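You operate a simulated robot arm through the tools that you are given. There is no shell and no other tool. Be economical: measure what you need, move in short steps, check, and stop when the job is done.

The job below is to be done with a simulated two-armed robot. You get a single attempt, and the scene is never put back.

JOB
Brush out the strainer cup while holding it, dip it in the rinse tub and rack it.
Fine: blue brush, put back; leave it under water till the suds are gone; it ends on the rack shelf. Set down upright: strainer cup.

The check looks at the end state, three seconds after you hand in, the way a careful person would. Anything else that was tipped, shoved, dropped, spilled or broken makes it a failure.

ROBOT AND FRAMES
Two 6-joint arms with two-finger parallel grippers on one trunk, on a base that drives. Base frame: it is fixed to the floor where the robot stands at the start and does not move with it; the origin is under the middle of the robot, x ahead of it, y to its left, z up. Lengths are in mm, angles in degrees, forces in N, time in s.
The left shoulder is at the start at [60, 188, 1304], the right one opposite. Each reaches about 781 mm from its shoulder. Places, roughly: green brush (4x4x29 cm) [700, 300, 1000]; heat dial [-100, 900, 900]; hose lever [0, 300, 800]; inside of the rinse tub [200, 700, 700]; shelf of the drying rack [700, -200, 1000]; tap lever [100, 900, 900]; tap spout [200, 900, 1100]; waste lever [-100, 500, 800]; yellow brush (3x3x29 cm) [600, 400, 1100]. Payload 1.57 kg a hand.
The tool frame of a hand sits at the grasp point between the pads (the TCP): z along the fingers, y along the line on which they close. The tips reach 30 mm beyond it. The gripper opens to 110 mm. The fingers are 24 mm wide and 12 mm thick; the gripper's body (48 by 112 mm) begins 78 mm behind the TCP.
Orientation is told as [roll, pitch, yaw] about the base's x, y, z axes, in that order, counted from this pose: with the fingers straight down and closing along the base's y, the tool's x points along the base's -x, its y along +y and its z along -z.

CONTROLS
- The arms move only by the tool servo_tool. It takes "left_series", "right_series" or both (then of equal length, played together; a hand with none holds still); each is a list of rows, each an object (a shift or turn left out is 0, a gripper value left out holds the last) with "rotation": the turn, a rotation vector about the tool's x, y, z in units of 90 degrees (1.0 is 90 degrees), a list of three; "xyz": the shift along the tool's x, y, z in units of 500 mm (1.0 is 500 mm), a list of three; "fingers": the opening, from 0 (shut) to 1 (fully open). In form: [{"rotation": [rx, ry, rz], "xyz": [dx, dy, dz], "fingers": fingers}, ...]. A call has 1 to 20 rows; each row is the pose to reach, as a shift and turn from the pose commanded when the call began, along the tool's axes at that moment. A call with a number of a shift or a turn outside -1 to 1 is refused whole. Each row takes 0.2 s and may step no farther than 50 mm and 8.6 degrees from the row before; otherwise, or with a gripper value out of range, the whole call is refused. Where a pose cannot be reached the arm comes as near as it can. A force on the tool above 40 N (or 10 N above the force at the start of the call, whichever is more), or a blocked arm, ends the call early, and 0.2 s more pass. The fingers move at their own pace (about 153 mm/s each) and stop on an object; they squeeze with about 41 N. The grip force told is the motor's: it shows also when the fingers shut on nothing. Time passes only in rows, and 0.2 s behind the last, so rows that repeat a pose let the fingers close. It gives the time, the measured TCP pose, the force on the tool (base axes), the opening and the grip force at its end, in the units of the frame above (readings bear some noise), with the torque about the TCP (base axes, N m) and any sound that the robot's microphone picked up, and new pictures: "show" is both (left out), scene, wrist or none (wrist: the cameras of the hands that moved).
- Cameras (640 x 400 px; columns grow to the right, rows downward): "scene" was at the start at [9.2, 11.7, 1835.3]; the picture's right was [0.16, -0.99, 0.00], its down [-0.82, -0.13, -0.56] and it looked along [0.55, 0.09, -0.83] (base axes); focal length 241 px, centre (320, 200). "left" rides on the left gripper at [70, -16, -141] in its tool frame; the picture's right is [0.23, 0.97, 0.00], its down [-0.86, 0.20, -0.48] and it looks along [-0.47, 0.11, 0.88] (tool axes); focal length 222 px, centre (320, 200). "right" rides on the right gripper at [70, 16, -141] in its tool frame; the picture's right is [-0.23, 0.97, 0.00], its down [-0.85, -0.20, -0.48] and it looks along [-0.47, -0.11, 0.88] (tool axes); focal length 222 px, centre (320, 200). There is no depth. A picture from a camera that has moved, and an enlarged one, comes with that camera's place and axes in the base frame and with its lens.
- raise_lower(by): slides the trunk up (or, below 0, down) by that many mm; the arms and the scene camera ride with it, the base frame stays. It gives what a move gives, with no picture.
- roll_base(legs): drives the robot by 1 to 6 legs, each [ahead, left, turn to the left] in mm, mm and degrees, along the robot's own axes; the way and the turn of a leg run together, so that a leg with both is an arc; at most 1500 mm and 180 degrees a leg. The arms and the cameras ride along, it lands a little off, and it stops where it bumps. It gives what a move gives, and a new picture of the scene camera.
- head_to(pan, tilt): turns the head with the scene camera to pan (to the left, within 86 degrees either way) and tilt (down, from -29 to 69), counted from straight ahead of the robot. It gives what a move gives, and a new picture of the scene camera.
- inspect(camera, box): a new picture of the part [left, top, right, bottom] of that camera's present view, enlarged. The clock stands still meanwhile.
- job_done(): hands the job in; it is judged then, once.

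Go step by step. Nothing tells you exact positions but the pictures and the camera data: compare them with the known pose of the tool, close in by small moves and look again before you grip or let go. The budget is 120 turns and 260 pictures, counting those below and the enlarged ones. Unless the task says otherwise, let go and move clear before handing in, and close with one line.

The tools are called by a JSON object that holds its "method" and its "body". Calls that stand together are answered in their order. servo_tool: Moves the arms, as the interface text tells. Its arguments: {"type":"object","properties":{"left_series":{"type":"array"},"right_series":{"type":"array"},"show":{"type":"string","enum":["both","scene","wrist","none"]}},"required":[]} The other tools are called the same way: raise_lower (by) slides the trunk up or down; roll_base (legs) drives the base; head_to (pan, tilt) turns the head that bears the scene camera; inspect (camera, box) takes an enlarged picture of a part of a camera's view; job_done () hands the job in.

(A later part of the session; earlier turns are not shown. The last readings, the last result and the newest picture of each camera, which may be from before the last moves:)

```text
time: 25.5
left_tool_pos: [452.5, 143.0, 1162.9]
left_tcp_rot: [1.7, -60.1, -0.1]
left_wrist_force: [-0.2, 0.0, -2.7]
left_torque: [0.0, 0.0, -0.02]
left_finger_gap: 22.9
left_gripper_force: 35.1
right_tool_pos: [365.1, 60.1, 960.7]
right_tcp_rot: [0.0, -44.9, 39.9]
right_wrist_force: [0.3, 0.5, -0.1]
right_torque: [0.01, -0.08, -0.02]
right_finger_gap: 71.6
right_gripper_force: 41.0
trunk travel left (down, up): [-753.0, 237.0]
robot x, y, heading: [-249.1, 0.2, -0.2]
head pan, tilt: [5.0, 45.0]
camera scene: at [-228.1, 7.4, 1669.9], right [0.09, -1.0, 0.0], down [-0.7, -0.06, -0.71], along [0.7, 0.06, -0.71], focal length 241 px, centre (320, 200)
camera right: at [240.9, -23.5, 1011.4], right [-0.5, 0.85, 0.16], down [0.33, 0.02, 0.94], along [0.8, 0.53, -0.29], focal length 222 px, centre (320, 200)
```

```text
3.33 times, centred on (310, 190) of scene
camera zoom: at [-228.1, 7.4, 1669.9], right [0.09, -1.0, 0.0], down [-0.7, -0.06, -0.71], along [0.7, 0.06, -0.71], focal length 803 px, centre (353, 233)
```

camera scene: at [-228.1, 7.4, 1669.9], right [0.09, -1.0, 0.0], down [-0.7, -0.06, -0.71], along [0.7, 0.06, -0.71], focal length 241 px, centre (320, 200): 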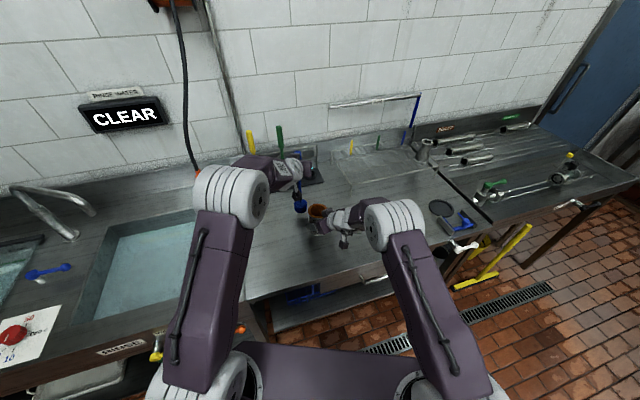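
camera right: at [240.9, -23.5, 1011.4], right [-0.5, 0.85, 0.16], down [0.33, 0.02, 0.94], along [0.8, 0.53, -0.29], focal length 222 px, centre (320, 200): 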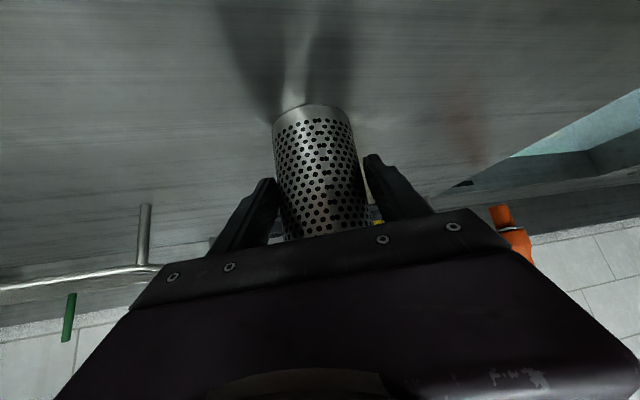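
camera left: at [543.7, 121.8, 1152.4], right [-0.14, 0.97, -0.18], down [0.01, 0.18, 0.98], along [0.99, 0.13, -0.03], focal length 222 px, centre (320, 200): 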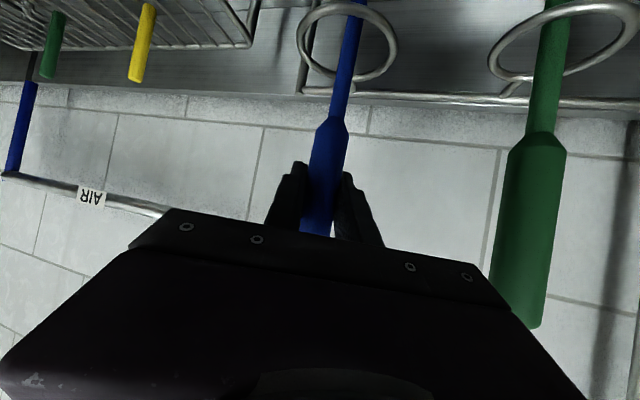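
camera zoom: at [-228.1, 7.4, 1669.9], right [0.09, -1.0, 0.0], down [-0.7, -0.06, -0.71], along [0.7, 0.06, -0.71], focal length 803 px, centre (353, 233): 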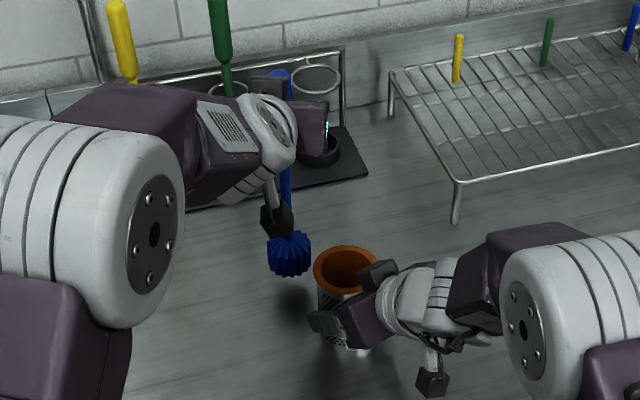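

The brush hangs vertically with its head near (443, 145). I lift the left hand 130 mm and yaw it 25° to come from the left, keeping the two wrists apart.

{"method": "servo_tool", "body": {"left_series": [{"rotation": [0.06, 0, 0.035], "xyz": [-0.056, 0, -0.0325]}, {"rotation": [0.12, 0, 0.07], "xyz": [-0.1125, 0, -0.065]}, {"rotation": [0.18, 0, 0.104], "xyz": [-0.169, 0, -0.0975]}, {"rotation": [0.2406, 0, 0.1389], "xyz": [-0.225, 0, -0.13]}], "show": "scene"}}

```text
time: 26.5
left_tool_pos: [454.1, 138.4, 1291.8]
left_tcp_rot: [-0.5, -60.2, -22.9]
left_wrist_force: [-0.5, 1.9, -3.7]
left_torque: [0.11, -0.05, -0.09]
left_finger_gap: 22.9
left_gripper_force: 35.0
left hand out of reach, approached as far as the arm can: row 1, 2, 3
right_tool_pos: [364.8, 61.4, 960.4]
right_tcp_rot: [-0.1, -45.1, 40.0]
right_wrist_force: [-1.4, -0.8, 1.9]
right_torque: [-0.09, -0.08, -0.04]
right_finger_gap: 71.8
right_gripper_force: 41.1
trunk travel left (down, up): [-753.0, 237.0]
robot x, y, heading: [-248.1, 0.8, 0.1]
head pan, tilt: [5.0, 45.0]
camera scene: at [-228.6, 7.8, 1669.7], right [0.09, -1.0, 0.0], down [-0.7, -0.06, -0.71], along [0.7, 0.06, -0.71], focal length 241 px, centre (320, 200)
```

scene: 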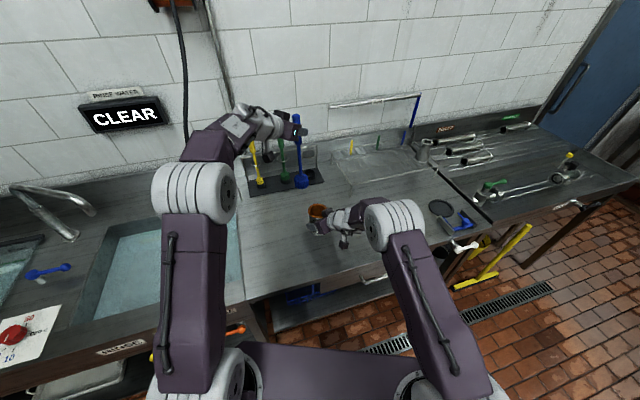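

The left hand followed. I move the brush above the cup and compare the two in the scene camera.

{"method": "servo_tool", "body": {"left_series": [{"xyz": [0.014, -0.066, -0.025]}, {"xyz": [0.029, -0.131, -0.049]}, {"xyz": [0.043, -0.197, -0.074]}], "show": "wrist"}}

{"method": "inspect", "body": {"camera": "scene", "box": [260, 130, 360, 250]}}

{"method": "inspect", "body": {"camera": "right", "box": [200, 150, 440, 300]}}

```text
time: 27.3
left_tool_pos: [371.2, 66.2, 1291.5]
left_tcp_rot: [1.8, -59.8, -25.3]
left_wrist_force: [-0.8, -0.5, -2.0]
left_torque: [0.01, 0.0, 0.02]
left_finger_gap: 23.1
left_gripper_force: 35.8
right_tool_pos: [365.0, 60.4, 959.6]
right_tcp_rot: [0.0, -45.0, 40.0]
right_wrist_force: [-0.2, 0.5, 0.1]
right_torque: [0.01, 0.0, 0.04]
right_finger_gap: 71.6
right_gripper_force: 40.6
trunk travel left (down, up): [-753.0, 237.0]
robot x, y, heading: [-247.1, 0.5, 0.2]
head pan, tilt: [5.0, 45.0]
camera left: at [220.9, 113.7, 1302.7], right [0.29, 0.94, -0.18], down [0.09, 0.16, 0.98], along [0.95, -0.3, -0.04], focal length 222 px, centre (320, 200)
```

left: 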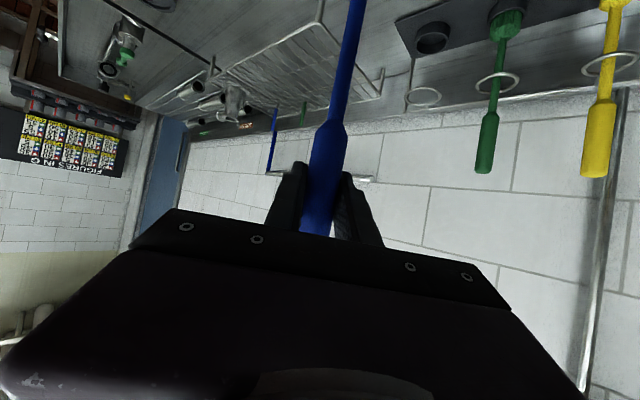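

```text
3.33 times, centred on (310, 190) of scene
camera zoom: at [-229.3, 6.5, 1669.8], right [0.09, -1.0, 0.0], down [-0.7, -0.06, -0.71], along [0.7, 0.06, -0.71], focal length 803 px, centre (353, 233)
```

zoom: 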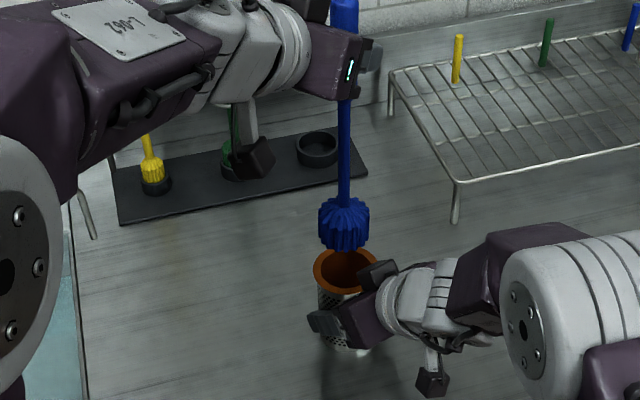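

```text
2.67 times, centred on (320, 225) of right
camera zoom: at [240.1, -24.0, 1011.6], right [-0.5, 0.85, 0.16], down [0.33, 0.02, 0.94], along [0.8, 0.53, -0.29], focal length 592 px, centre (320, 133)
```

zoom: 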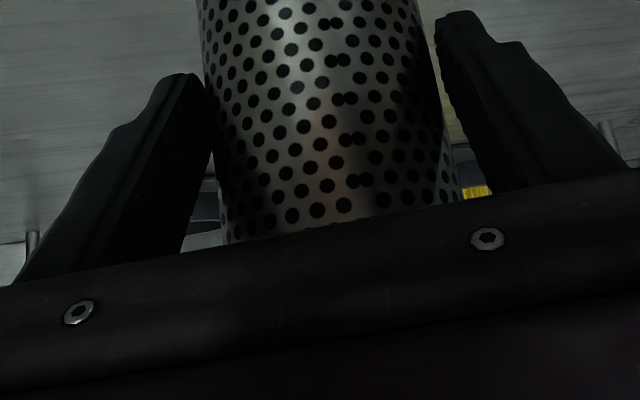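

The head is nearly above the rim, about 5 mm too far forward. I correct that, lower it to the rim and check again.

{"method": "servo_tool", "body": {"left_series": [{"xyz": [0.026, -0.004, 0.011]}, {"xyz": [0.052, -0.008, 0.022]}], "show": "none"}}

{"method": "inspect", "body": {"camera": "scene", "box": [290, 180, 350, 240]}}

```text
time: 27.9
left_tool_pos: [367.8, 64.9, 1263.0]
left_tcp_rot: [1.6, -59.8, -25.0]
left_wrist_force: [0.2, -0.5, -1.4]
left_torque: [-0.03, 0.02, -0.02]
left_finger_gap: 22.6
left_gripper_force: 35.3
right_tool_pos: [365.2, 61.6, 960.0]
right_tcp_rot: [0.0, -45.0, 40.0]
right_wrist_force: [0.0, 0.1, 0.5]
right_torque: [-0.01, -0.03, 0.01]
right_finger_gap: 71.7
right_gripper_force: 41.4
trunk travel left (down, up): [-753.0, 237.0]
robot x, y, heading: [-246.2, 2.1, -0.1]
head pan, tilt: [5.0, 45.0]
```

```text
6.67 times, centred on (320, 210) of scene
camera zoom: at [-228.0, 7.2, 1669.9], right [0.09, -1.0, 0.0], down [-0.7, -0.06, -0.71], along [0.7, 0.06, -0.71], focal length 1606 px, centre (320, 133)
```

zoom: 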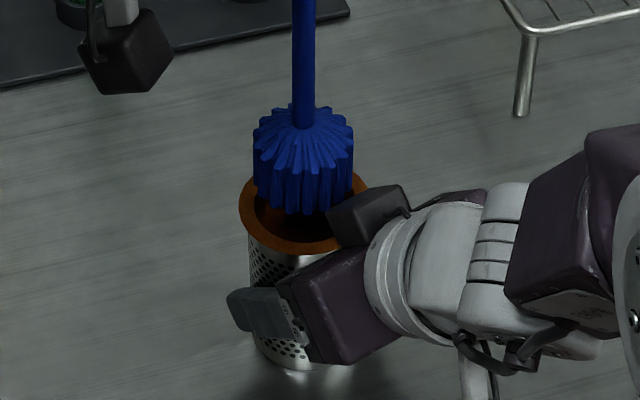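

Laterally the head is aligned; along the view the depth is ambiguous. I lower it in small steps and watch the force.

{"method": "servo_tool", "body": {"left_series": [{"xyz": [0.009, 0, 0.005]}, {"xyz": [0.017, 0, 0.01]}], "show": "none"}}

{"method": "inspect", "body": {"camera": "scene", "box": [290, 180, 350, 240]}}

```text
time: 28.5
left_tool_pos: [368.3, 64.5, 1253.0]
left_tcp_rot: [1.7, -59.7, -25.0]
left_wrist_force: [0.9, 0.7, -2.3]
left_torque: [0.02, 0.03, -0.01]
left_finger_gap: 23.0
left_gripper_force: 35.0
right_tool_pos: [365.3, 59.8, 960.2]
right_tcp_rot: [0.1, -44.9, 40.1]
right_wrist_force: [-0.7, 0.6, 0.0]
right_torque: [-0.01, -0.02, 0.01]
right_finger_gap: 71.6
right_gripper_force: 41.0
trunk travel left (down, up): [-753.0, 237.0]
robot x, y, heading: [-249.5, 0.1, -0.3]
head pan, tilt: [5.0, 45.0]
```

```text
6.67 times, centred on (320, 210) of scene
camera zoom: at [-228.0, 7.3, 1669.9], right [0.09, -1.0, 0.0], down [-0.7, -0.06, -0.71], along [0.7, 0.06, -0.71], focal length 1606 px, centre (320, 133)
```

zoom: 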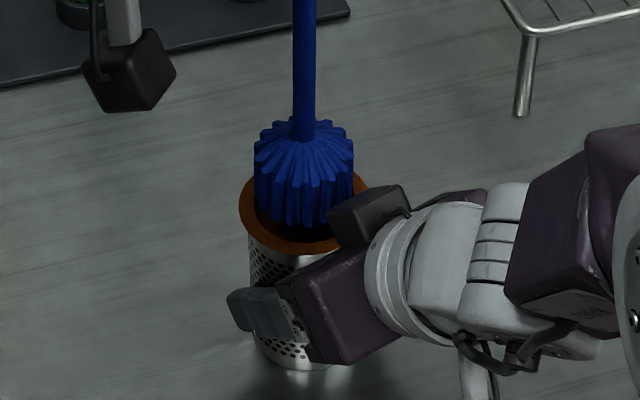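

{"method": "servo_tool", "body": {"left_series": [{"xyz": [0.004, 0, 0.0025]}, {"xyz": [0.0085, 0, 0.005]}, {"xyz": [0.0085, 0, 0.005]}], "show": "none"}}

{"method": "inspect", "body": {"camera": "scene", "box": [290, 180, 350, 240]}}

```text
time: 29.3
left_tool_pos: [368.6, 64.1, 1247.7]
left_tcp_rot: [1.7, -59.6, -24.9]
left_wrist_force: [-0.6, -0.4, -1.6]
left_torque: [0.0, 0.01, 0.04]
left_finger_gap: 23.0
left_gripper_force: 35.0
right_tool_pos: [365.6, 60.7, 960.5]
right_tcp_rot: [0.0, -44.9, 40.0]
right_wrist_force: [0.7, -0.9, 0.4]
right_torque: [0.0, 0.0, -0.01]
right_finger_gap: 71.8
right_gripper_force: 41.5
trunk travel left (down, up): [-753.0, 237.0]
robot x, y, heading: [-245.5, 0.8, -0.1]
head pan, tilt: [5.0, 45.0]
```

```text
6.67 times, centred on (320, 210) of scene
camera zoom: at [-228.0, 7.3, 1669.9], right [0.09, -1.0, 0.0], down [-0.7, -0.06, -0.71], along [0.7, 0.06, -0.71], focal length 1606 px, centre (320, 133)
```

zoom: 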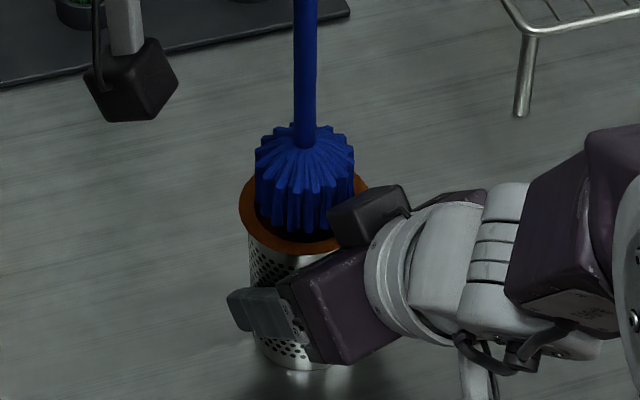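

Still no contact and the alignment looks consistent. I continue down in small steps.

{"method": "servo_tool", "body": {"left_series": [{"xyz": [0.005, 0, 0.003]}, {"xyz": [0.01, 0, 0.006]}, {"xyz": [0.015, 0, 0.009]}, {"xyz": [0.015, 0, 0.009]}], "show": "none"}}

{"method": "inspect", "body": {"camera": "scene", "box": [290, 180, 350, 240]}}

```text
time: 30.3
left_tool_pos: [368.6, 66.1, 1240.0]
left_tcp_rot: [1.6, -59.6, -25.0]
left_wrist_force: [0.9, -0.1, -2.5]
left_torque: [0.01, -0.03, 0.01]
left_finger_gap: 22.9
left_gripper_force: 35.4
right_tool_pos: [364.6, 59.6, 960.8]
right_tcp_rot: [-0.1, -45.0, 40.0]
right_wrist_force: [-0.5, 0.6, 0.5]
right_torque: [-0.01, 0.01, 0.04]
right_finger_gap: 71.8
right_gripper_force: 41.2
trunk travel left (down, up): [-753.0, 237.0]
robot x, y, heading: [-249.7, 1.2, 0.1]
head pan, tilt: [5.0, 45.0]
```

```text
6.67 times, centred on (320, 210) of scene
camera zoom: at [-227.9, 7.2, 1669.9], right [0.09, -1.0, 0.0], down [-0.7, -0.06, -0.71], along [0.7, 0.06, -0.71], focal length 1606 px, centre (320, 133)
```

zoom: 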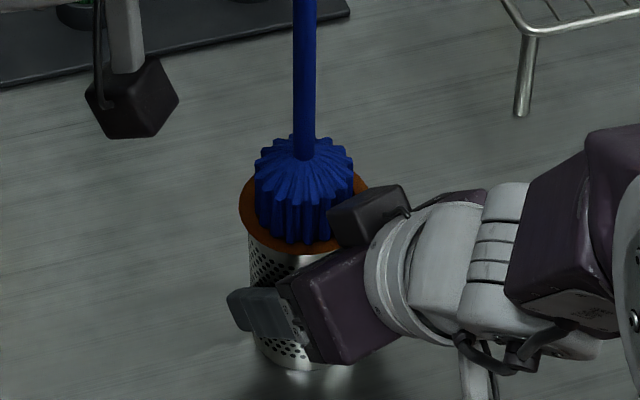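

{"method": "servo_tool", "body": {"left_series": [{"xyz": [0.0016, 0.0017, 0.005]}, {"xyz": [0.006, 0.0017, 0.0075]}, {"xyz": [0.006, 0.0017, 0.0075]}], "show": "none"}}

{"method": "inspect", "body": {"camera": "scene", "box": [300, 195, 340, 225]}}

```text
time: 31.1
left_tool_pos: [370.4, 66.7, 1234.1]
left_tcp_rot: [1.6, -59.7, -25.0]
left_wrist_force: [0.4, -0.1, -1.4]
left_torque: [0.0, 0.0, 0.02]
left_finger_gap: 22.7
left_gripper_force: 34.6
right_tool_pos: [364.7, 61.1, 959.9]
right_tcp_rot: [0.1, -45.0, 39.9]
right_wrist_force: [0.3, -0.8, -0.3]
right_torque: [0.01, 0.0, 0.01]
right_finger_gap: 71.6
right_gripper_force: 41.3
trunk travel left (down, up): [-753.0, 237.0]
robot x, y, heading: [-247.0, -3.1, 0.1]
head pan, tilt: [5.0, 45.0]
```

```text
13.33 times, centred on (320, 210) of scene
camera zoom: at [-227.9, 7.3, 1669.9], right [0.09, -1.0, 0.0], down [-0.7, -0.06, -0.71], along [0.7, 0.06, -0.71], focal length 3211 px, centre (320, 67)
```

zoom: 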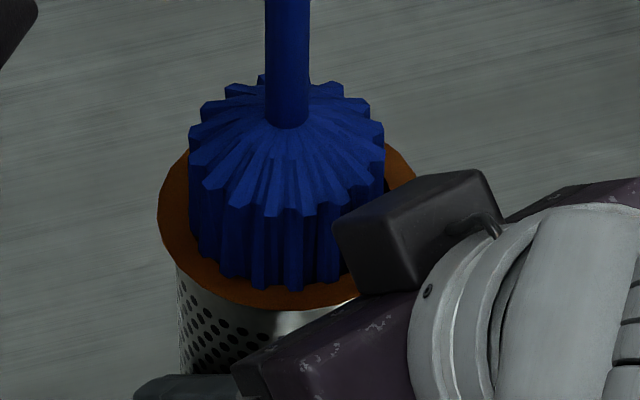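

No force, but the head sits about 8 mm too near the robot relative to the rim opening. I shift it forward and look.

{"method": "servo_tool", "body": {"left_series": [{"xyz": [-0.0036, 0.0034, 0.0063]}, {"xyz": [-0.0072, 0.0068, 0.0126]}, {"xyz": [-0.0072, 0.0068, 0.0126]}], "show": "none"}}

{"method": "inspect", "body": {"camera": "scene", "box": [300, 195, 340, 225]}}

```text
time: 31.9
left_tool_pos: [378.9, 66.2, 1235.6]
left_tcp_rot: [1.5, -59.6, -25.0]
left_wrist_force: [-1.1, 0.3, -1.0]
left_torque: [0.02, -0.04, 0.0]
left_finger_gap: 22.7
left_gripper_force: 35.2
right_tool_pos: [365.8, 60.8, 960.0]
right_tcp_rot: [0.0, -45.0, 40.0]
right_wrist_force: [0.6, -0.6, 0.8]
right_torque: [0.02, 0.0, 0.0]
right_finger_gap: 71.8
right_gripper_force: 40.8
trunk travel left (down, up): [-753.0, 237.0]
robot x, y, heading: [-248.6, 3.1, 0.1]
head pan, tilt: [5.0, 45.0]
```

```text
13.33 times, centred on (320, 210) of scene
camera zoom: at [-227.9, 7.3, 1669.9], right [0.09, -1.0, 0.0], down [-0.7, -0.06, -0.71], along [0.7, 0.06, -0.71], focal length 3211 px, centre (320, 67)
```

zoom: 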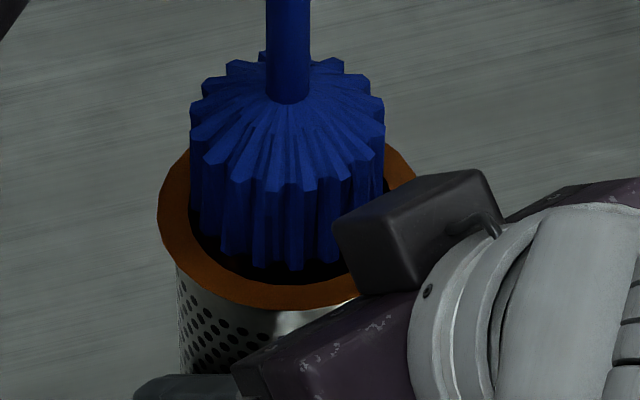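

Now the inner edge is visible all round the front. I lower straight down a few millimetres.

{"method": "servo_tool", "body": {"left_series": [{"xyz": [0.005, 0, 0.003]}, {"xyz": [0.0105, 0, 0.006]}, {"xyz": [0.0105, 0, 0.006]}], "show": "none"}}

{"method": "inspect", "body": {"camera": "scene", "box": [300, 195, 340, 225]}}

```text
time: 32.7
left_tool_pos: [378.7, 66.8, 1229.8]
left_tcp_rot: [1.6, -59.7, -25.0]
left_wrist_force: [0.1, -1.0, -1.5]
left_torque: [0.0, 0.01, -0.01]
left_finger_gap: 22.6
left_gripper_force: 34.9
right_tool_pos: [364.9, 60.5, 959.9]
right_tcp_rot: [-0.1, -45.0, 40.0]
right_wrist_force: [-0.6, -0.6, -0.3]
right_torque: [-0.04, 0.0, -0.02]
right_finger_gap: 71.6
right_gripper_force: 41.0
trunk travel left (down, up): [-753.0, 237.0]
robot x, y, heading: [-249.2, 2.1, 0.2]
head pan, tilt: [5.0, 45.0]
```

```text
13.33 times, centred on (320, 210) of scene
camera zoom: at [-228.0, 7.2, 1669.9], right [0.09, -1.0, 0.0], down [-0.7, -0.06, -0.71], along [0.7, 0.06, -0.71], focal length 3211 px, centre (320, 67)
```

zoom: 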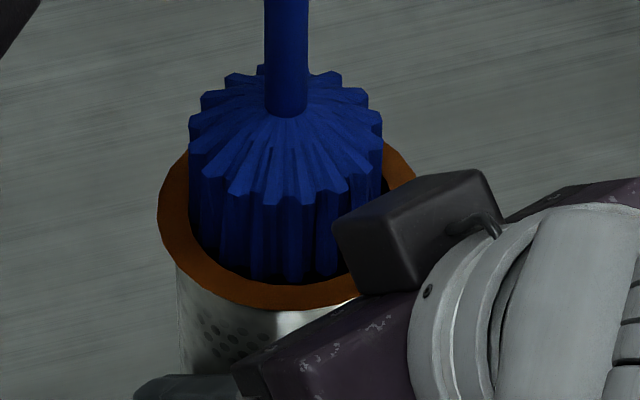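

{"method": "servo_tool", "body": {"left_series": [{"xyz": [0.0035, 0, 0.002]}, {"xyz": [0.007, 0, 0.004]}, {"xyz": [0.0105, 0, 0.006]}, {"xyz": [0.0105, 0, 0.006]}], "show": "none"}}

{"method": "inspect", "body": {"camera": "scene", "box": [300, 195, 340, 225]}}

```text
time: 33.7
left_tool_pos: [378.3, 65.3, 1222.4]
left_tcp_rot: [1.6, -59.7, -24.9]
left_wrist_force: [-0.2, 0.5, -1.4]
left_torque: [0.01, -0.04, 0.03]
left_finger_gap: 22.9
left_gripper_force: 35.3
right_tool_pos: [365.3, 60.2, 960.3]
right_tcp_rot: [0.0, -45.0, 40.0]
right_wrist_force: [-0.7, 0.2, 0.2]
right_torque: [0.0, -0.03, 0.0]
right_finger_gap: 71.4
right_gripper_force: 41.0
trunk travel left (down, up): [-753.0, 237.0]
robot x, y, heading: [-246.8, 3.4, 0.3]
head pan, tilt: [5.0, 45.0]
```

```text
13.33 times, centred on (320, 210) of scene
camera zoom: at [-227.9, 7.2, 1669.9], right [0.09, -1.0, 0.0], down [-0.7, -0.06, -0.71], along [0.7, 0.06, -0.71], focal length 3211 px, centre (320, 67)
```

zoom: 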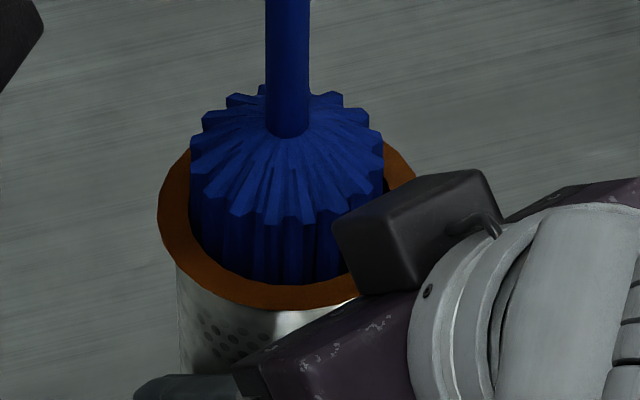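

The head is inside the cup with no force. I continue down in 10 mm rows, about 50 mm.

{"method": "servo_tool", "body": {"left_series": [{"xyz": [0.017, 0, 0.01]}, {"xyz": [0.035, 0, 0.02]}, {"xyz": [0.052, 0, 0.03]}, {"xyz": [0.069, 0, 0.04]}, {"xyz": [0.087, 0, 0.05]}], "show": "wrist"}}

{"method": "inspect", "body": {"camera": "scene", "box": [280, 165, 360, 225]}}

```text
time: 34.9
left_tool_pos: [377.8, 66.0, 1171.3]
left_tcp_rot: [1.7, -59.8, -24.9]
left_wrist_force: [0.1, 0.5, -1.9]
left_torque: [0.0, 0.02, 0.02]
left_finger_gap: 22.7
left_gripper_force: 35.1
right_tool_pos: [366.0, 60.4, 960.5]
right_tcp_rot: [0.0, -45.0, 40.1]
right_wrist_force: [-0.3, -0.1, 0.9]
right_torque: [-0.06, -0.02, -0.01]
right_finger_gap: 71.6
right_gripper_force: 40.9
trunk travel left (down, up): [-753.0, 237.0]
robot x, y, heading: [-249.8, -1.9, 0.1]
head pan, tilt: [5.0, 45.0]
camera left: at [228.1, 115.0, 1182.9], right [0.29, 0.94, -0.18], down [0.09, 0.16, 0.98], along [0.95, -0.3, -0.04], focal length 222 px, centre (320, 200)
```

left: 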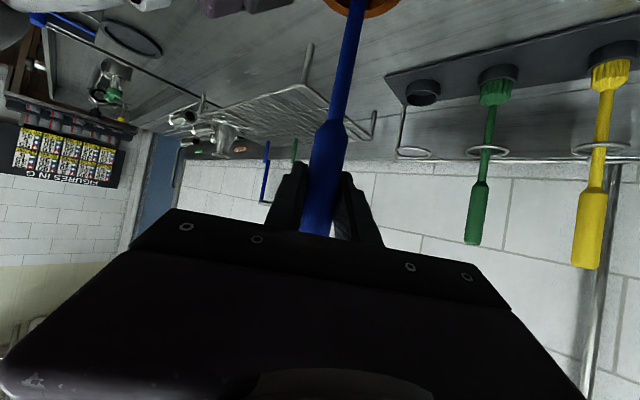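

```text
6.67 times, centred on (320, 195) of scene
camera zoom: at [-227.8, 7.3, 1669.9], right [0.09, -1.0, 0.0], down [-0.7, -0.06, -0.71], along [0.7, 0.06, -0.71], focal length 1606 px, centre (320, 233)
```

zoom: 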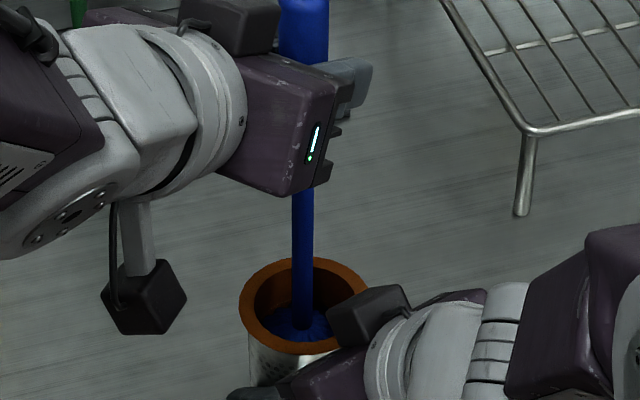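

The head is deep in the cup. I go to near the floor in 4 mm rows.

{"method": "servo_tool", "body": {"left_series": [{"xyz": [0.014, 0, 0.008]}, {"xyz": [0.028, 0, 0.016]}, {"xyz": [0.042, 0, 0.024]}, {"xyz": [0.049, 0, 0.028]}, {"xyz": [0.056, 0, 0.032]}, {"xyz": [0.056, 0, 0.032]}], "show": "none"}}

{"method": "inspect", "body": {"camera": "scene", "box": [300, 195, 340, 225]}}

```text
time: 36.3
left_tool_pos: [377.6, 67.0, 1140.3]
left_tcp_rot: [1.6, -59.6, -25.0]
left_wrist_force: [0.0, -0.4, -1.1]
left_torque: [0.04, 0.06, 0.04]
left_finger_gap: 22.7
left_gripper_force: 35.4
right_tool_pos: [364.0, 59.5, 960.7]
right_tcp_rot: [-0.1, -45.0, 39.9]
right_wrist_force: [0.7, 0.9, -0.3]
right_torque: [0.01, 0.0, 0.01]
right_finger_gap: 71.7
right_gripper_force: 41.3
trunk travel left (down, up): [-753.0, 237.0]
robot x, y, heading: [-251.9, -2.2, -0.0]
head pan, tilt: [5.0, 45.0]
```

```text
13.33 times, centred on (320, 210) of scene
camera zoom: at [-228.1, 7.3, 1669.9], right [0.09, -1.0, 0.0], down [-0.7, -0.06, -0.71], along [0.7, 0.06, -0.71], focal length 3211 px, centre (320, 67)
```

zoom: 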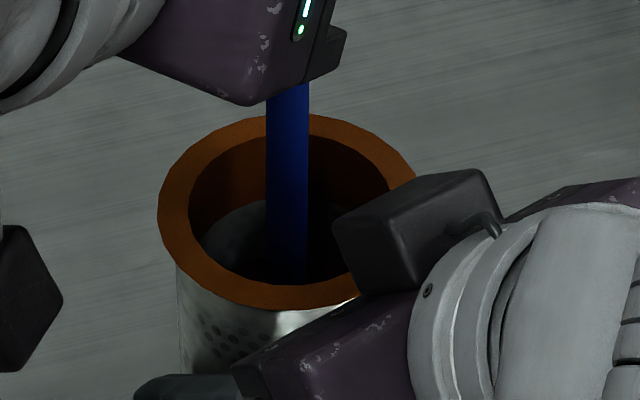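

I can see the perforated wall inside. Now I brush: up-and-down strokes with small side shifts and twists, limited by the force guard.

{"method": "servo_tool", "body": {"left_series": [{"xyz": [0.007, 0, 0.004]}, {"xyz": [0.0139, 0, 0.008]}, {"rotation": [-0.067, 0, -0.039], "xyz": [0.0139, 0, 0.008]}, {"rotation": [-0.134, 0, -0.078], "xyz": [0.0121, 0.0017, 0.0112]}, {"rotation": [-0.134, 0, -0.078], "xyz": [0.0103, 0.0034, 0.0143]}, {"rotation": [-0.067, 0, -0.039], "xyz": [-0.0209, 0.0034, -0.0037]}, {"xyz": [-0.0469, 0.0034, -0.0187]}, {"xyz": [-0.0433, 0, -0.025]}, {"rotation": [0.067, 0, 0.039], "xyz": [-0.0416, 0.0072, -0.028]}, {"rotation": [0.134, 0, 0.078], "xyz": [-0.0156, 0.0072, -0.013]}, {"rotation": [0.134, 0, 0.078], "xyz": [0.0139, 0.0072, 0.004]}, {"rotation": [0.067, 0, 0.039], "xyz": [0.0139, 0, 0.008]}, {"xyz": [0.0175, -0.0034, 0.0017]}, {"xyz": [-0.0137, -0.0034, -0.0163]}, {"xyz": [-0.0397, -0.0034, -0.0313]}, {"xyz": [-0.0433, 0, -0.025]}, {"xyz": [-0.045, -0.0072, -0.022]}, {"xyz": [-0.0107, -0.0072, -0.002]}, {"xyz": [0.0122, -0.0072, 0.011]}, {"xyz": [0, 0, 0]}], "show": "wrist"}}

{"method": "inspect", "body": {"camera": "scene", "box": [280, 165, 360, 225]}}

```text
time: 40.5
left_tool_pos: [376.5, 66.8, 1138.6]
left_tcp_rot: [1.7, -59.4, -25.1]
left_wrist_force: [0.8, -0.2, -2.1]
left_torque: [0.0, -0.01, 0.01]
left_finger_gap: 22.8
left_gripper_force: 35.7
right_tool_pos: [364.4, 60.3, 961.1]
right_tcp_rot: [0.0, -45.1, 40.1]
right_wrist_force: [-0.6, -1.2, 4.4]
right_torque: [0.05, 0.15, 0.05]
right_finger_gap: 71.5
right_gripper_force: 41.2
trunk travel left (down, up): [-753.0, 237.0]
robot x, y, heading: [-249.6, -4.5, -0.2]
head pan, tilt: [5.0, 45.0]
camera left: at [226.5, 114.1, 1148.9], right [0.29, 0.94, -0.18], down [0.09, 0.16, 0.98], along [0.95, -0.3, -0.04], focal length 222 px, centre (320, 200)
```

left: 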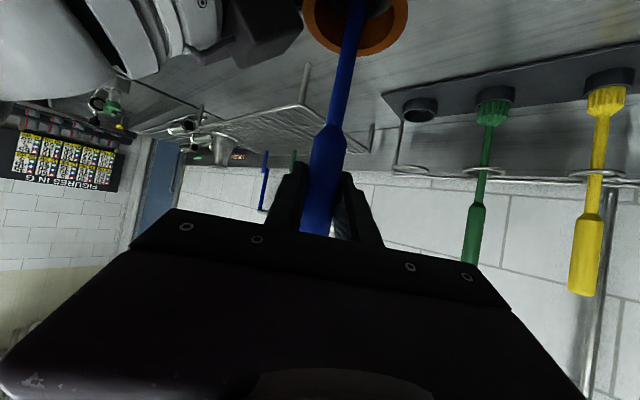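

```text
6.67 times, centred on (320, 195) of scene
camera zoom: at [-229.6, 7.1, 1669.8], right [0.09, -1.0, 0.0], down [-0.7, -0.06, -0.71], along [0.7, 0.06, -0.71], focal length 1606 px, centre (320, 233)
```

zoom: 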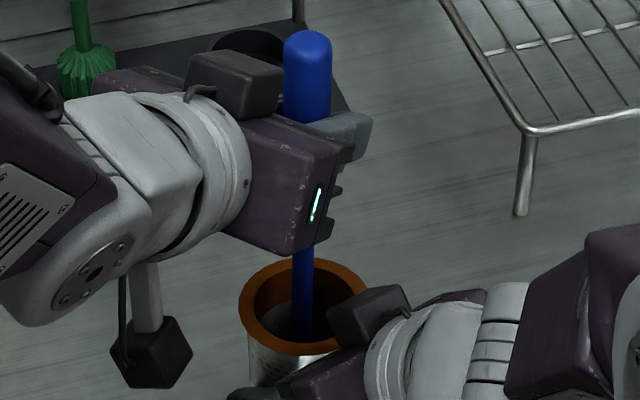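

The strokes went smoothly. I draw the brush straight out and look into the cup.

{"method": "servo_tool", "body": {"left_series": [{"xyz": [-0.035, 0, -0.02]}, {"xyz": [-0.069, 0, -0.04]}, {"xyz": [-0.104, 0, -0.06]}, {"xyz": [-0.139, 0, -0.08]}, {"xyz": [-0.173, 0, -0.1]}, {"xyz": [-0.208, 0, -0.12]}, {"xyz": [-0.242, 0, -0.14]}], "show": "none"}}

{"method": "inspect", "body": {"camera": "scene", "box": [280, 165, 360, 225]}}

{"method": "inspect", "body": {"camera": "scene", "box": [305, 200, 335, 222]}}

```text
time: 42.1
left_tool_pos: [374.5, 66.6, 1282.8]
left_tcp_rot: [1.7, -59.8, -25.1]
left_wrist_force: [-0.9, -0.1, -1.7]
left_torque: [-0.04, -0.01, -0.01]
left_finger_gap: 22.8
left_gripper_force: 35.8
right_tool_pos: [363.6, 60.7, 960.3]
right_tcp_rot: [-0.1, -45.0, 40.1]
right_wrist_force: [0.8, 0.0, 5.6]
right_torque: [0.08, -0.11, -0.02]
right_finger_gap: 71.5
right_gripper_force: 40.9
trunk travel left (down, up): [-753.0, 237.0]
robot x, y, heading: [-250.2, 0.1, -0.0]
head pan, tilt: [5.0, 45.0]
```

```text
6.67 times, centred on (320, 195) of scene
camera zoom: at [-229.1, 7.2, 1669.9], right [0.09, -1.0, 0.0], down [-0.7, -0.06, -0.71], along [0.7, 0.06, -0.71], focal length 1606 px, centre (320, 233)
```

zoom: 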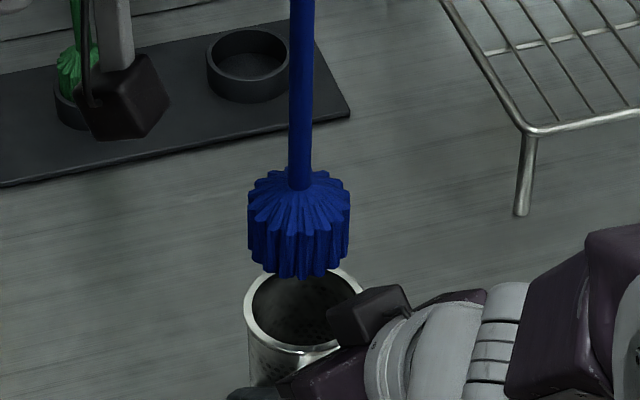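

```text
16.00 times, centred on (320, 211) of scene
camera zoom: at [-229.1, 7.2, 1669.9], right [0.09, -1.0, 0.0], down [-0.7, -0.06, -0.71], along [0.7, 0.06, -0.71], focal length 3854 px, centre (320, 24)
```

zoom: 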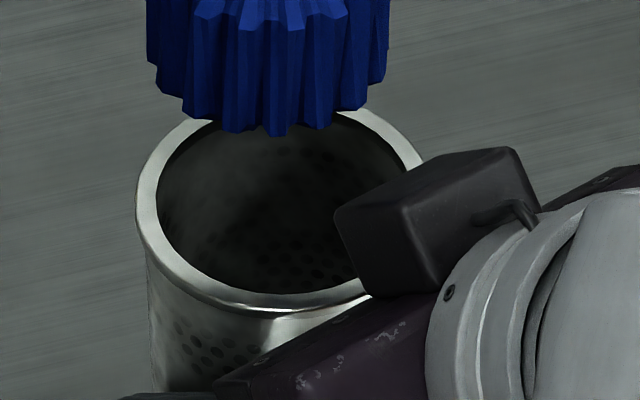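

The orange soil is gone and the cup is bright metal. I move the brush aside and straighten its yaw, then lift the held cup and swing it to the right, ready to drive forward and put the brush back.

{"method": "servo_tool", "body": {"left_series": [{"rotation": [-0.048, 0, -0.0278], "xyz": [0.0064, 0.0514, -0.0112]}, {"rotation": [-0.096, 0, -0.0556], "xyz": [0.0128, 0.1028, -0.0224]}, {"rotation": [-0.144, 0, -0.0833], "xyz": [0.0192, 0.1542, -0.0336]}, {"rotation": [-0.192, 0, -0.1111], "xyz": [0.0256, 0.2056, -0.0448]}, {"rotation": [-0.2406, 0, -0.1389], "xyz": [0.032, 0.257, -0.056]}, {"rotation": [-0.2406, 0, -0.1389], "xyz": [0.032, 0.257, -0.056]}, {"rotation": [-0.2406, 0, -0.1389], "xyz": [0.032, 0.257, -0.056]}, {"rotation": [-0.2406, 0, -0.1389], "xyz": [0.032, 0.257, -0.056]}, {"rotation": [-0.2406, 0, -0.1389], "xyz": [0.032, 0.257, -0.056]}, {"rotation": [-0.2406, 0, -0.1389], "xyz": [0.032, 0.257, -0.056]}], "right_series": [{}, {}, {}, {"xyz": [-0.028, 0, -0.028]}, {"xyz": [-0.0566, 0, -0.0566]}, {"xyz": [-0.0243, -0.0458, -0.1229]}, {"xyz": [0.008, -0.0916, -0.1892]}, {"xyz": [0.0403, -0.1374, -0.2555]}, {"xyz": [0.0726, -0.1832, -0.3218]}, {"xyz": [0.105, -0.229, -0.388]}], "show": "both"}}

```text
time: 44.3
left_tool_pos: [396.3, 197.8, 1280.6]
left_tcp_rot: [0.8, -61.5, -0.4]
left_wrist_force: [0.4, -0.8, -2.0]
left_torque: [0.0, 0.03, 0.03]
left_finger_gap: 22.7
left_gripper_force: 35.7
left hand out of reach, approached as far as the arm can: row 5, 6
right_tool_pos: [307.1, -140.2, 1062.2]
right_tcp_rot: [0.0, -45.0, 40.1]
right_wrist_force: [-1.0, 0.0, -1.5]
right_torque: [0.01, 0.0, 0.02]
right_finger_gap: 71.3
right_gripper_force: 40.7
trunk travel left (down, up): [-753.0, 237.0]
robot x, y, heading: [-244.9, 2.3, 0.0]
head pan, tilt: [5.0, 45.0]
camera scene: at [-228.7, 5.3, 1669.9], right [0.09, -1.0, 0.0], down [-0.7, -0.06, -0.71], along [0.7, 0.06, -0.71], focal length 241 px, centre (320, 200)
camera right: at [183.1, -224.0, 1112.6], right [-0.5, 0.85, 0.16], down [0.33, 0.02, 0.94], along [0.8, 0.53, -0.29], focal length 222 px, centre (320, 200)
camera left: at [239.7, 180.2, 1285.4], right [-0.11, 0.97, -0.19], down [-0.01, 0.19, 0.98], along [0.99, 0.11, -0.01], focal length 222 px, centre (320, 200)
```

scene: 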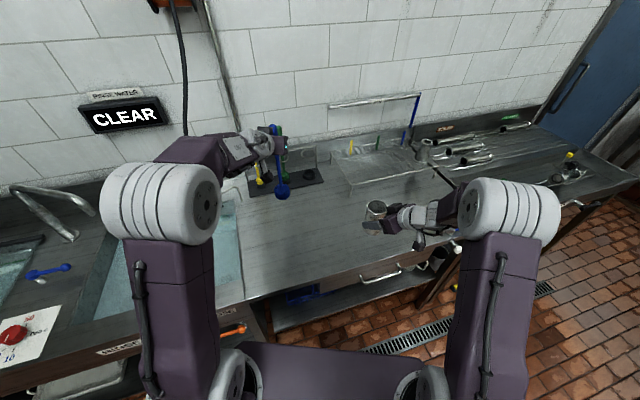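
right: 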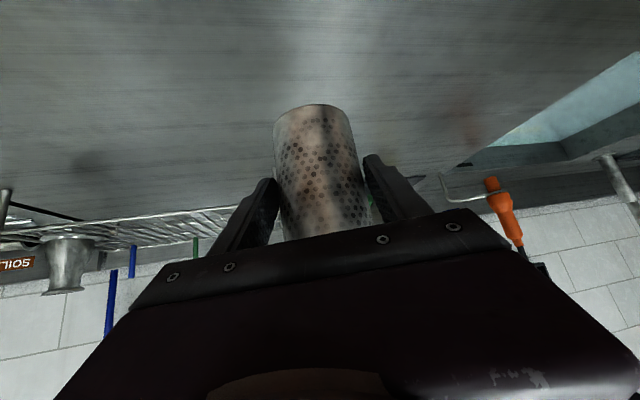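
left: 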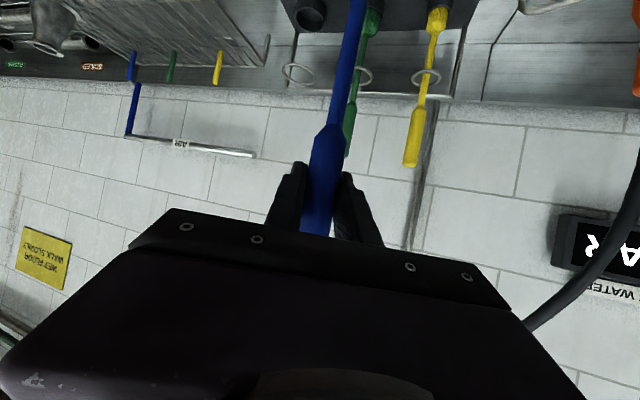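

The cup is lifted and shows a film of suds, and the brush is upright. I raise the trunk, bring the brush into line with its holder and tuck the cup back, then drive forward.

{"method": "raise_lower", "body": {"by": 220}}

{"method": "servo_tool", "body": {"left_series": [{"rotation": [0, 0.005, 0], "xyz": [0, -0.037, 0]}, {"rotation": [0, 0.01, 0], "xyz": [0, -0.074, 0]}, {"rotation": [0, 0.017, 0], "xyz": [0, -0.112, 0]}], "right_series": [{"xyz": [-0.01, 0.016, -0.065]}, {"xyz": [-0.02, 0.032, -0.13]}, {"xyz": [-0.03, 0.047, -0.196]}], "show": "none"}}

{"method": "roll_base", "body": {"legs": [[200, 0, 0]]}}

```text
time: 46.7
left_tool_pos: [396.1, 199.1, 1499.1]
left_tcp_rot: [0.6, -61.5, -0.2]
left_wrist_force: [-0.5, 0.3, -2.3]
left_torque: [0.0, 0.01, -0.01]
left_finger_gap: 23.0
left_gripper_force: 35.9
right_tool_pos: [308.7, -138.3, 1280.7]
right_tcp_rot: [0.0, -44.9, 40.0]
right_wrist_force: [0.1, -0.1, -2.0]
right_torque: [0.0, -0.02, 0.01]
right_finger_gap: 71.4
right_gripper_force: 41.1
trunk travel left (down, up): [-972.0, 17.0]
robot x, y, heading: [-252.6, -1.9, 0.1]
head pan, tilt: [5.0, 45.0]
```

```text
time: 47.5
left_tool_pos: [400.1, 195.2, 1505.2]
left_tcp_rot: [0.2, -62.9, -0.2]
left_wrist_force: [0.0, 1.0, -1.9]
left_torque: [-0.02, 0.01, 0.01]
left_finger_gap: 22.8
left_gripper_force: 35.7
left hand out of reach, approached as far as the arm can: row 1, 2, 3
right_tool_pos: [248.2, -155.5, 1362.8]
right_tcp_rot: [0.1, -45.0, 40.1]
right_wrist_force: [0.1, 0.6, -1.9]
right_torque: [-0.01, 0.03, -0.02]
right_finger_gap: 71.1
right_gripper_force: 40.7
trunk travel left (down, up): [-972.0, 17.0]
robot x, y, heading: [-249.4, 2.0, 0.2]
head pan, tilt: [5.0, 45.0]
```

```text
time: 49.0
left_tool_pos: [595.0, 193.6, 1506.5]
left_tcp_rot: [0.3, -63.1, -0.4]
left_wrist_force: [0.2, -0.6, -2.3]
left_torque: [0.01, -0.01, -0.03]
left_finger_gap: 23.2
left_gripper_force: 35.4
right_tool_pos: [443.2, -157.6, 1364.2]
right_tcp_rot: [-0.2, -45.1, 40.0]
right_wrist_force: [0.1, 0.7, -0.1]
right_torque: [-0.04, 0.0, -0.04]
right_finger_gap: 71.3
right_gripper_force: 41.3
trunk travel left (down, up): [-972.0, 17.0]
robot x, y, heading: [-50.9, 0.9, 0.1]
head pan, tilt: [5.0, 45.0]
camera scene: at [-36.2, 7.2, 1890.0], right [0.09, -1.0, 0.0], down [-0.7, -0.06, -0.71], along [0.71, 0.06, -0.7], focal length 241 px, centre (320, 200)
```

scene: 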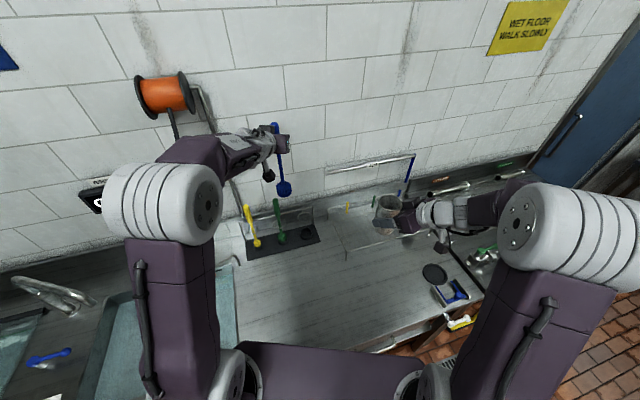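

The left arm is at its fold limit again, so I extend it to the relative pose it had when it lifted the brush.

{"method": "servo_tool", "body": {"left_series": [{"rotation": [0, 0.008, 0], "xyz": [0.0415, -0.0255, 0.0508]}, {"rotation": [0, 0.017, 0], "xyz": [0.083, -0.051, 0.1015]}, {"rotation": [0, 0.025, 0], "xyz": [0.1245, -0.0765, 0.1523]}, {"rotation": [0, 0.034, 0], "xyz": [0.166, -0.102, 0.203]}, {"rotation": [0, 0.034, 0], "xyz": [0.166, -0.102, 0.203]}], "show": "both"}}

```text
time: 50.2
left_tool_pos: [651.2, 144.0, 1382.4]
left_tcp_rot: [0.4, -59.7, -0.2]
left_wrist_force: [0.4, 0.2, -2.0]
left_torque: [0.01, -0.02, 0.0]
left_finger_gap: 22.7
left_gripper_force: 35.4
right_tool_pos: [448.9, -156.8, 1362.4]
right_tcp_rot: [0.1, -45.0, 40.0]
right_wrist_force: [0.3, -0.1, -1.2]
right_torque: [0.01, -0.01, 0.01]
right_finger_gap: 71.4
right_gripper_force: 41.5
trunk travel left (down, up): [-972.0, 17.0]
robot x, y, heading: [-50.3, -1.4, -0.2]
head pan, tilt: [5.0, 45.0]
camera scene: at [-28.8, 6.9, 1889.9], right [0.09, -1.0, 0.0], down [-0.7, -0.06, -0.71], along [0.7, 0.06, -0.71], focal length 241 px, centre (320, 200)
camera left: at [494.3, 126.7, 1393.4], right [-0.11, 0.97, -0.19], down [0.02, 0.2, 0.98], along [0.99, 0.11, -0.04], focal length 222 px, centre (320, 200)
```

scene: 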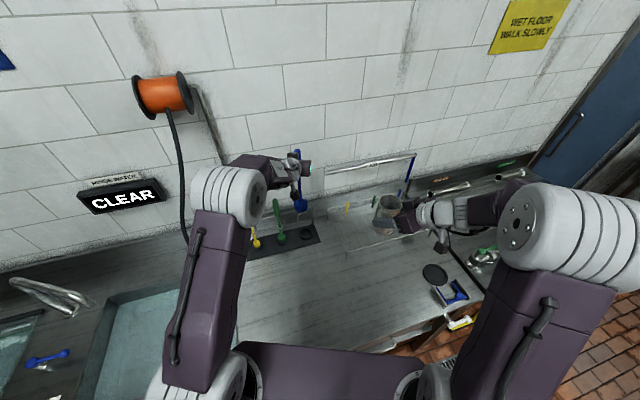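
left: 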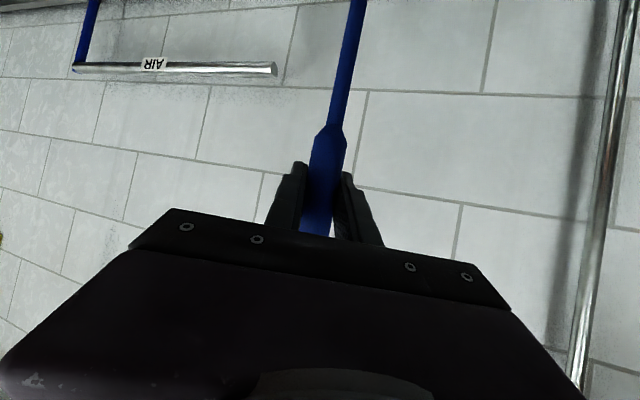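

I correct a small roll difference and drive the last 50 mm.

{"method": "servo_tool", "body": {"left_series": [{"rotation": [-0.0156, 0, 0]}, {"rotation": [-0.0156, 0, 0]}], "show": "none"}}

{"method": "roll_base", "body": {"legs": [[50, 0, 0]]}}

{"method": "inspect", "body": {"camera": "scene", "box": [260, 160, 340, 250]}}

```text
time: 50.9
left_tool_pos: [653.0, 143.7, 1382.8]
left_tcp_rot: [1.7, -59.7, -0.3]
left_wrist_force: [-0.2, 0.1, -1.7]
left_torque: [0.02, -0.03, 0.01]
left_finger_gap: 22.9
left_gripper_force: 35.5
right_tool_pos: [450.0, -157.9, 1361.9]
right_tcp_rot: [0.1, -44.8, 39.8]
right_wrist_force: [-0.2, -0.1, -2.0]
right_torque: [-0.03, 0.02, 0.03]
right_finger_gap: 71.0
right_gripper_force: 41.3
trunk travel left (down, up): [-972.0, 17.0]
robot x, y, heading: [-48.7, -0.7, 0.1]
head pan, tilt: [5.0, 45.0]
```

```text
time: 51.8
left_tool_pos: [688.4, 144.3, 1390.6]
left_tcp_rot: [1.7, -60.3, -0.3]
left_wrist_force: [-1.1, -1.3, -1.1]
left_torque: [0.0, 0.03, 0.01]
left_finger_gap: 22.6
left_gripper_force: 35.6
right_tool_pos: [485.8, -156.0, 1366.0]
right_tcp_rot: [-0.6, -45.4, 40.4]
right_wrist_force: [-1.0, -0.1, -1.8]
right_torque: [-0.03, -0.03, -0.06]
right_finger_gap: 71.3
right_gripper_force: 41.1
trunk travel left (down, up): [-972.0, 17.0]
robot x, y, heading: [0.2, -1.3, 0.1]
head pan, tilt: [5.0, 45.0]
camera scene: at [3.0, 7.4, 1890.1], right [0.09, -1.0, 0.0], down [-0.7, -0.06, -0.71], along [0.71, 0.06, -0.7], focal length 241 px, centre (320, 200)
```

scene: 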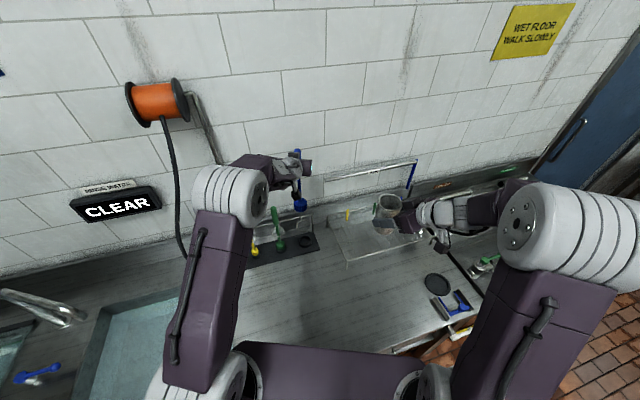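

```text
4.44 times, centred on (300, 205) of scene
camera zoom: at [3.0, 7.4, 1890.1], right [0.09, -1.0, 0.0], down [-0.7, -0.06, -0.71], along [0.71, 0.06, -0.7], focal length 1070 px, centre (409, 178)
```

zoom: 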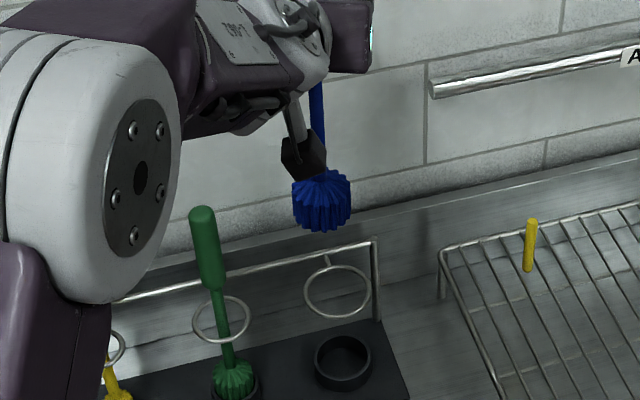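

The readings look unsettled after the drive, so I take a fresh one.

{"method": "servo_tool", "body": {"left_series": [{}, {}, {}], "show": "none"}}

{"method": "inspect", "body": {"camera": "scene", "box": [270, 170, 340, 250]}}

```text
time: 52.6
left_tool_pos: [697.9, 144.4, 1385.4]
left_tcp_rot: [1.6, -59.9, -0.2]
left_wrist_force: [0.2, -0.5, -0.9]
left_torque: [0.0, -0.01, -0.04]
left_finger_gap: 22.7
left_gripper_force: 35.2
right_tool_pos: [494.2, -155.6, 1361.5]
right_tcp_rot: [-0.1, -45.1, 40.1]
right_wrist_force: [-0.7, -0.8, -1.8]
right_torque: [-0.05, 0.01, 0.01]
right_finger_gap: 71.4
right_gripper_force: 41.4
trunk travel left (down, up): [-972.0, 17.0]
robot x, y, heading: [-1.0, -0.5, 0.1]
head pan, tilt: [5.0, 45.0]
```

```text
5.00 times, centred on (305, 210) of scene
camera zoom: at [16.0, 7.3, 1889.9], right [0.09, -1.0, 0.0], down [-0.7, -0.06, -0.71], along [0.71, 0.06, -0.71], focal length 1204 px, centre (395, 150)
```

zoom: 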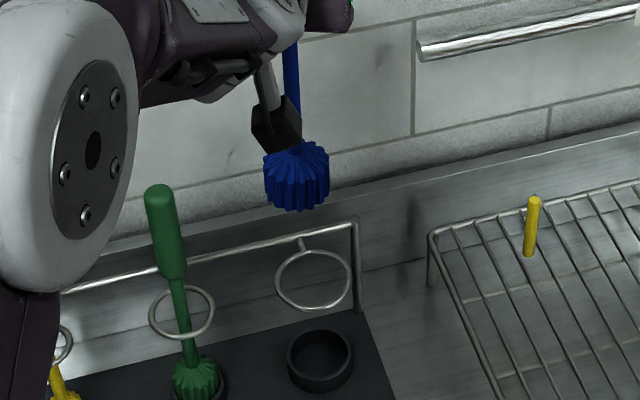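

Settled at (698, 144). I correct by (2.6, −2.4) mm and lower the trunk until the head is just above the ring.

{"method": "servo_tool", "body": {"left_series": [{"xyz": [-0.0026, -0.0048, 0.0045]}, {"xyz": [-0.0026, -0.0048, 0.0045]}], "show": "none"}}

{"method": "raise_lower", "body": {"by": -100}}

{"method": "inspect", "body": {"camera": "scene", "box": [270, 160, 340, 230]}}

```text
time: 53.2
left_tool_pos: [700.6, 141.2, 1385.1]
left_tcp_rot: [1.7, -59.8, -0.2]
left_wrist_force: [-1.1, 0.5, -2.0]
left_torque: [0.0, -0.04, 0.01]
left_finger_gap: 22.8
left_gripper_force: 35.1
right_tool_pos: [496.7, -155.7, 1363.6]
right_tcp_rot: [-0.2, -45.0, 40.1]
right_wrist_force: [-0.1, -0.3, -1.2]
right_torque: [-0.01, 0.01, -0.02]
right_finger_gap: 71.1
right_gripper_force: 41.3
trunk travel left (down, up): [-972.0, 17.0]
robot x, y, heading: [-1.1, -3.5, 0.1]
head pan, tilt: [5.0, 45.0]
```

```text
time: 54.5
left_tool_pos: [703.5, 141.4, 1284.2]
left_tcp_rot: [1.7, -59.8, -0.2]
left_wrist_force: [0.2, 0.2, -1.3]
left_torque: [0.01, -0.04, 0.02]
left_finger_gap: 22.9
left_gripper_force: 35.5
right_tool_pos: [498.8, -156.4, 1263.3]
right_tcp_rot: [0.1, -45.0, 40.0]
right_wrist_force: [-0.4, -0.2, -1.5]
right_torque: [-0.01, 0.04, 0.0]
right_finger_gap: 71.0
right_gripper_force: 40.9
trunk travel left (down, up): [-872.0, 117.0]
robot x, y, heading: [1.8, -0.3, -0.2]
head pan, tilt: [5.0, 45.0]
```

```text
5.71 times, centred on (305, 195) of scene
camera zoom: at [20.2, 7.2, 1789.9], right [0.09, -1.0, 0.0], down [-0.7, -0.06, -0.71], along [0.7, 0.06, -0.71], focal length 1376 px, centre (406, 229)
```

zoom: 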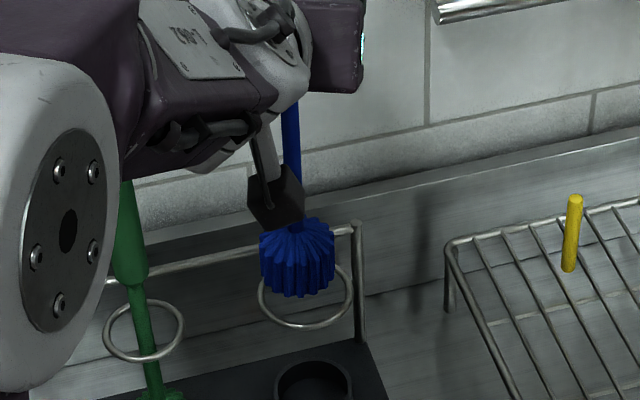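

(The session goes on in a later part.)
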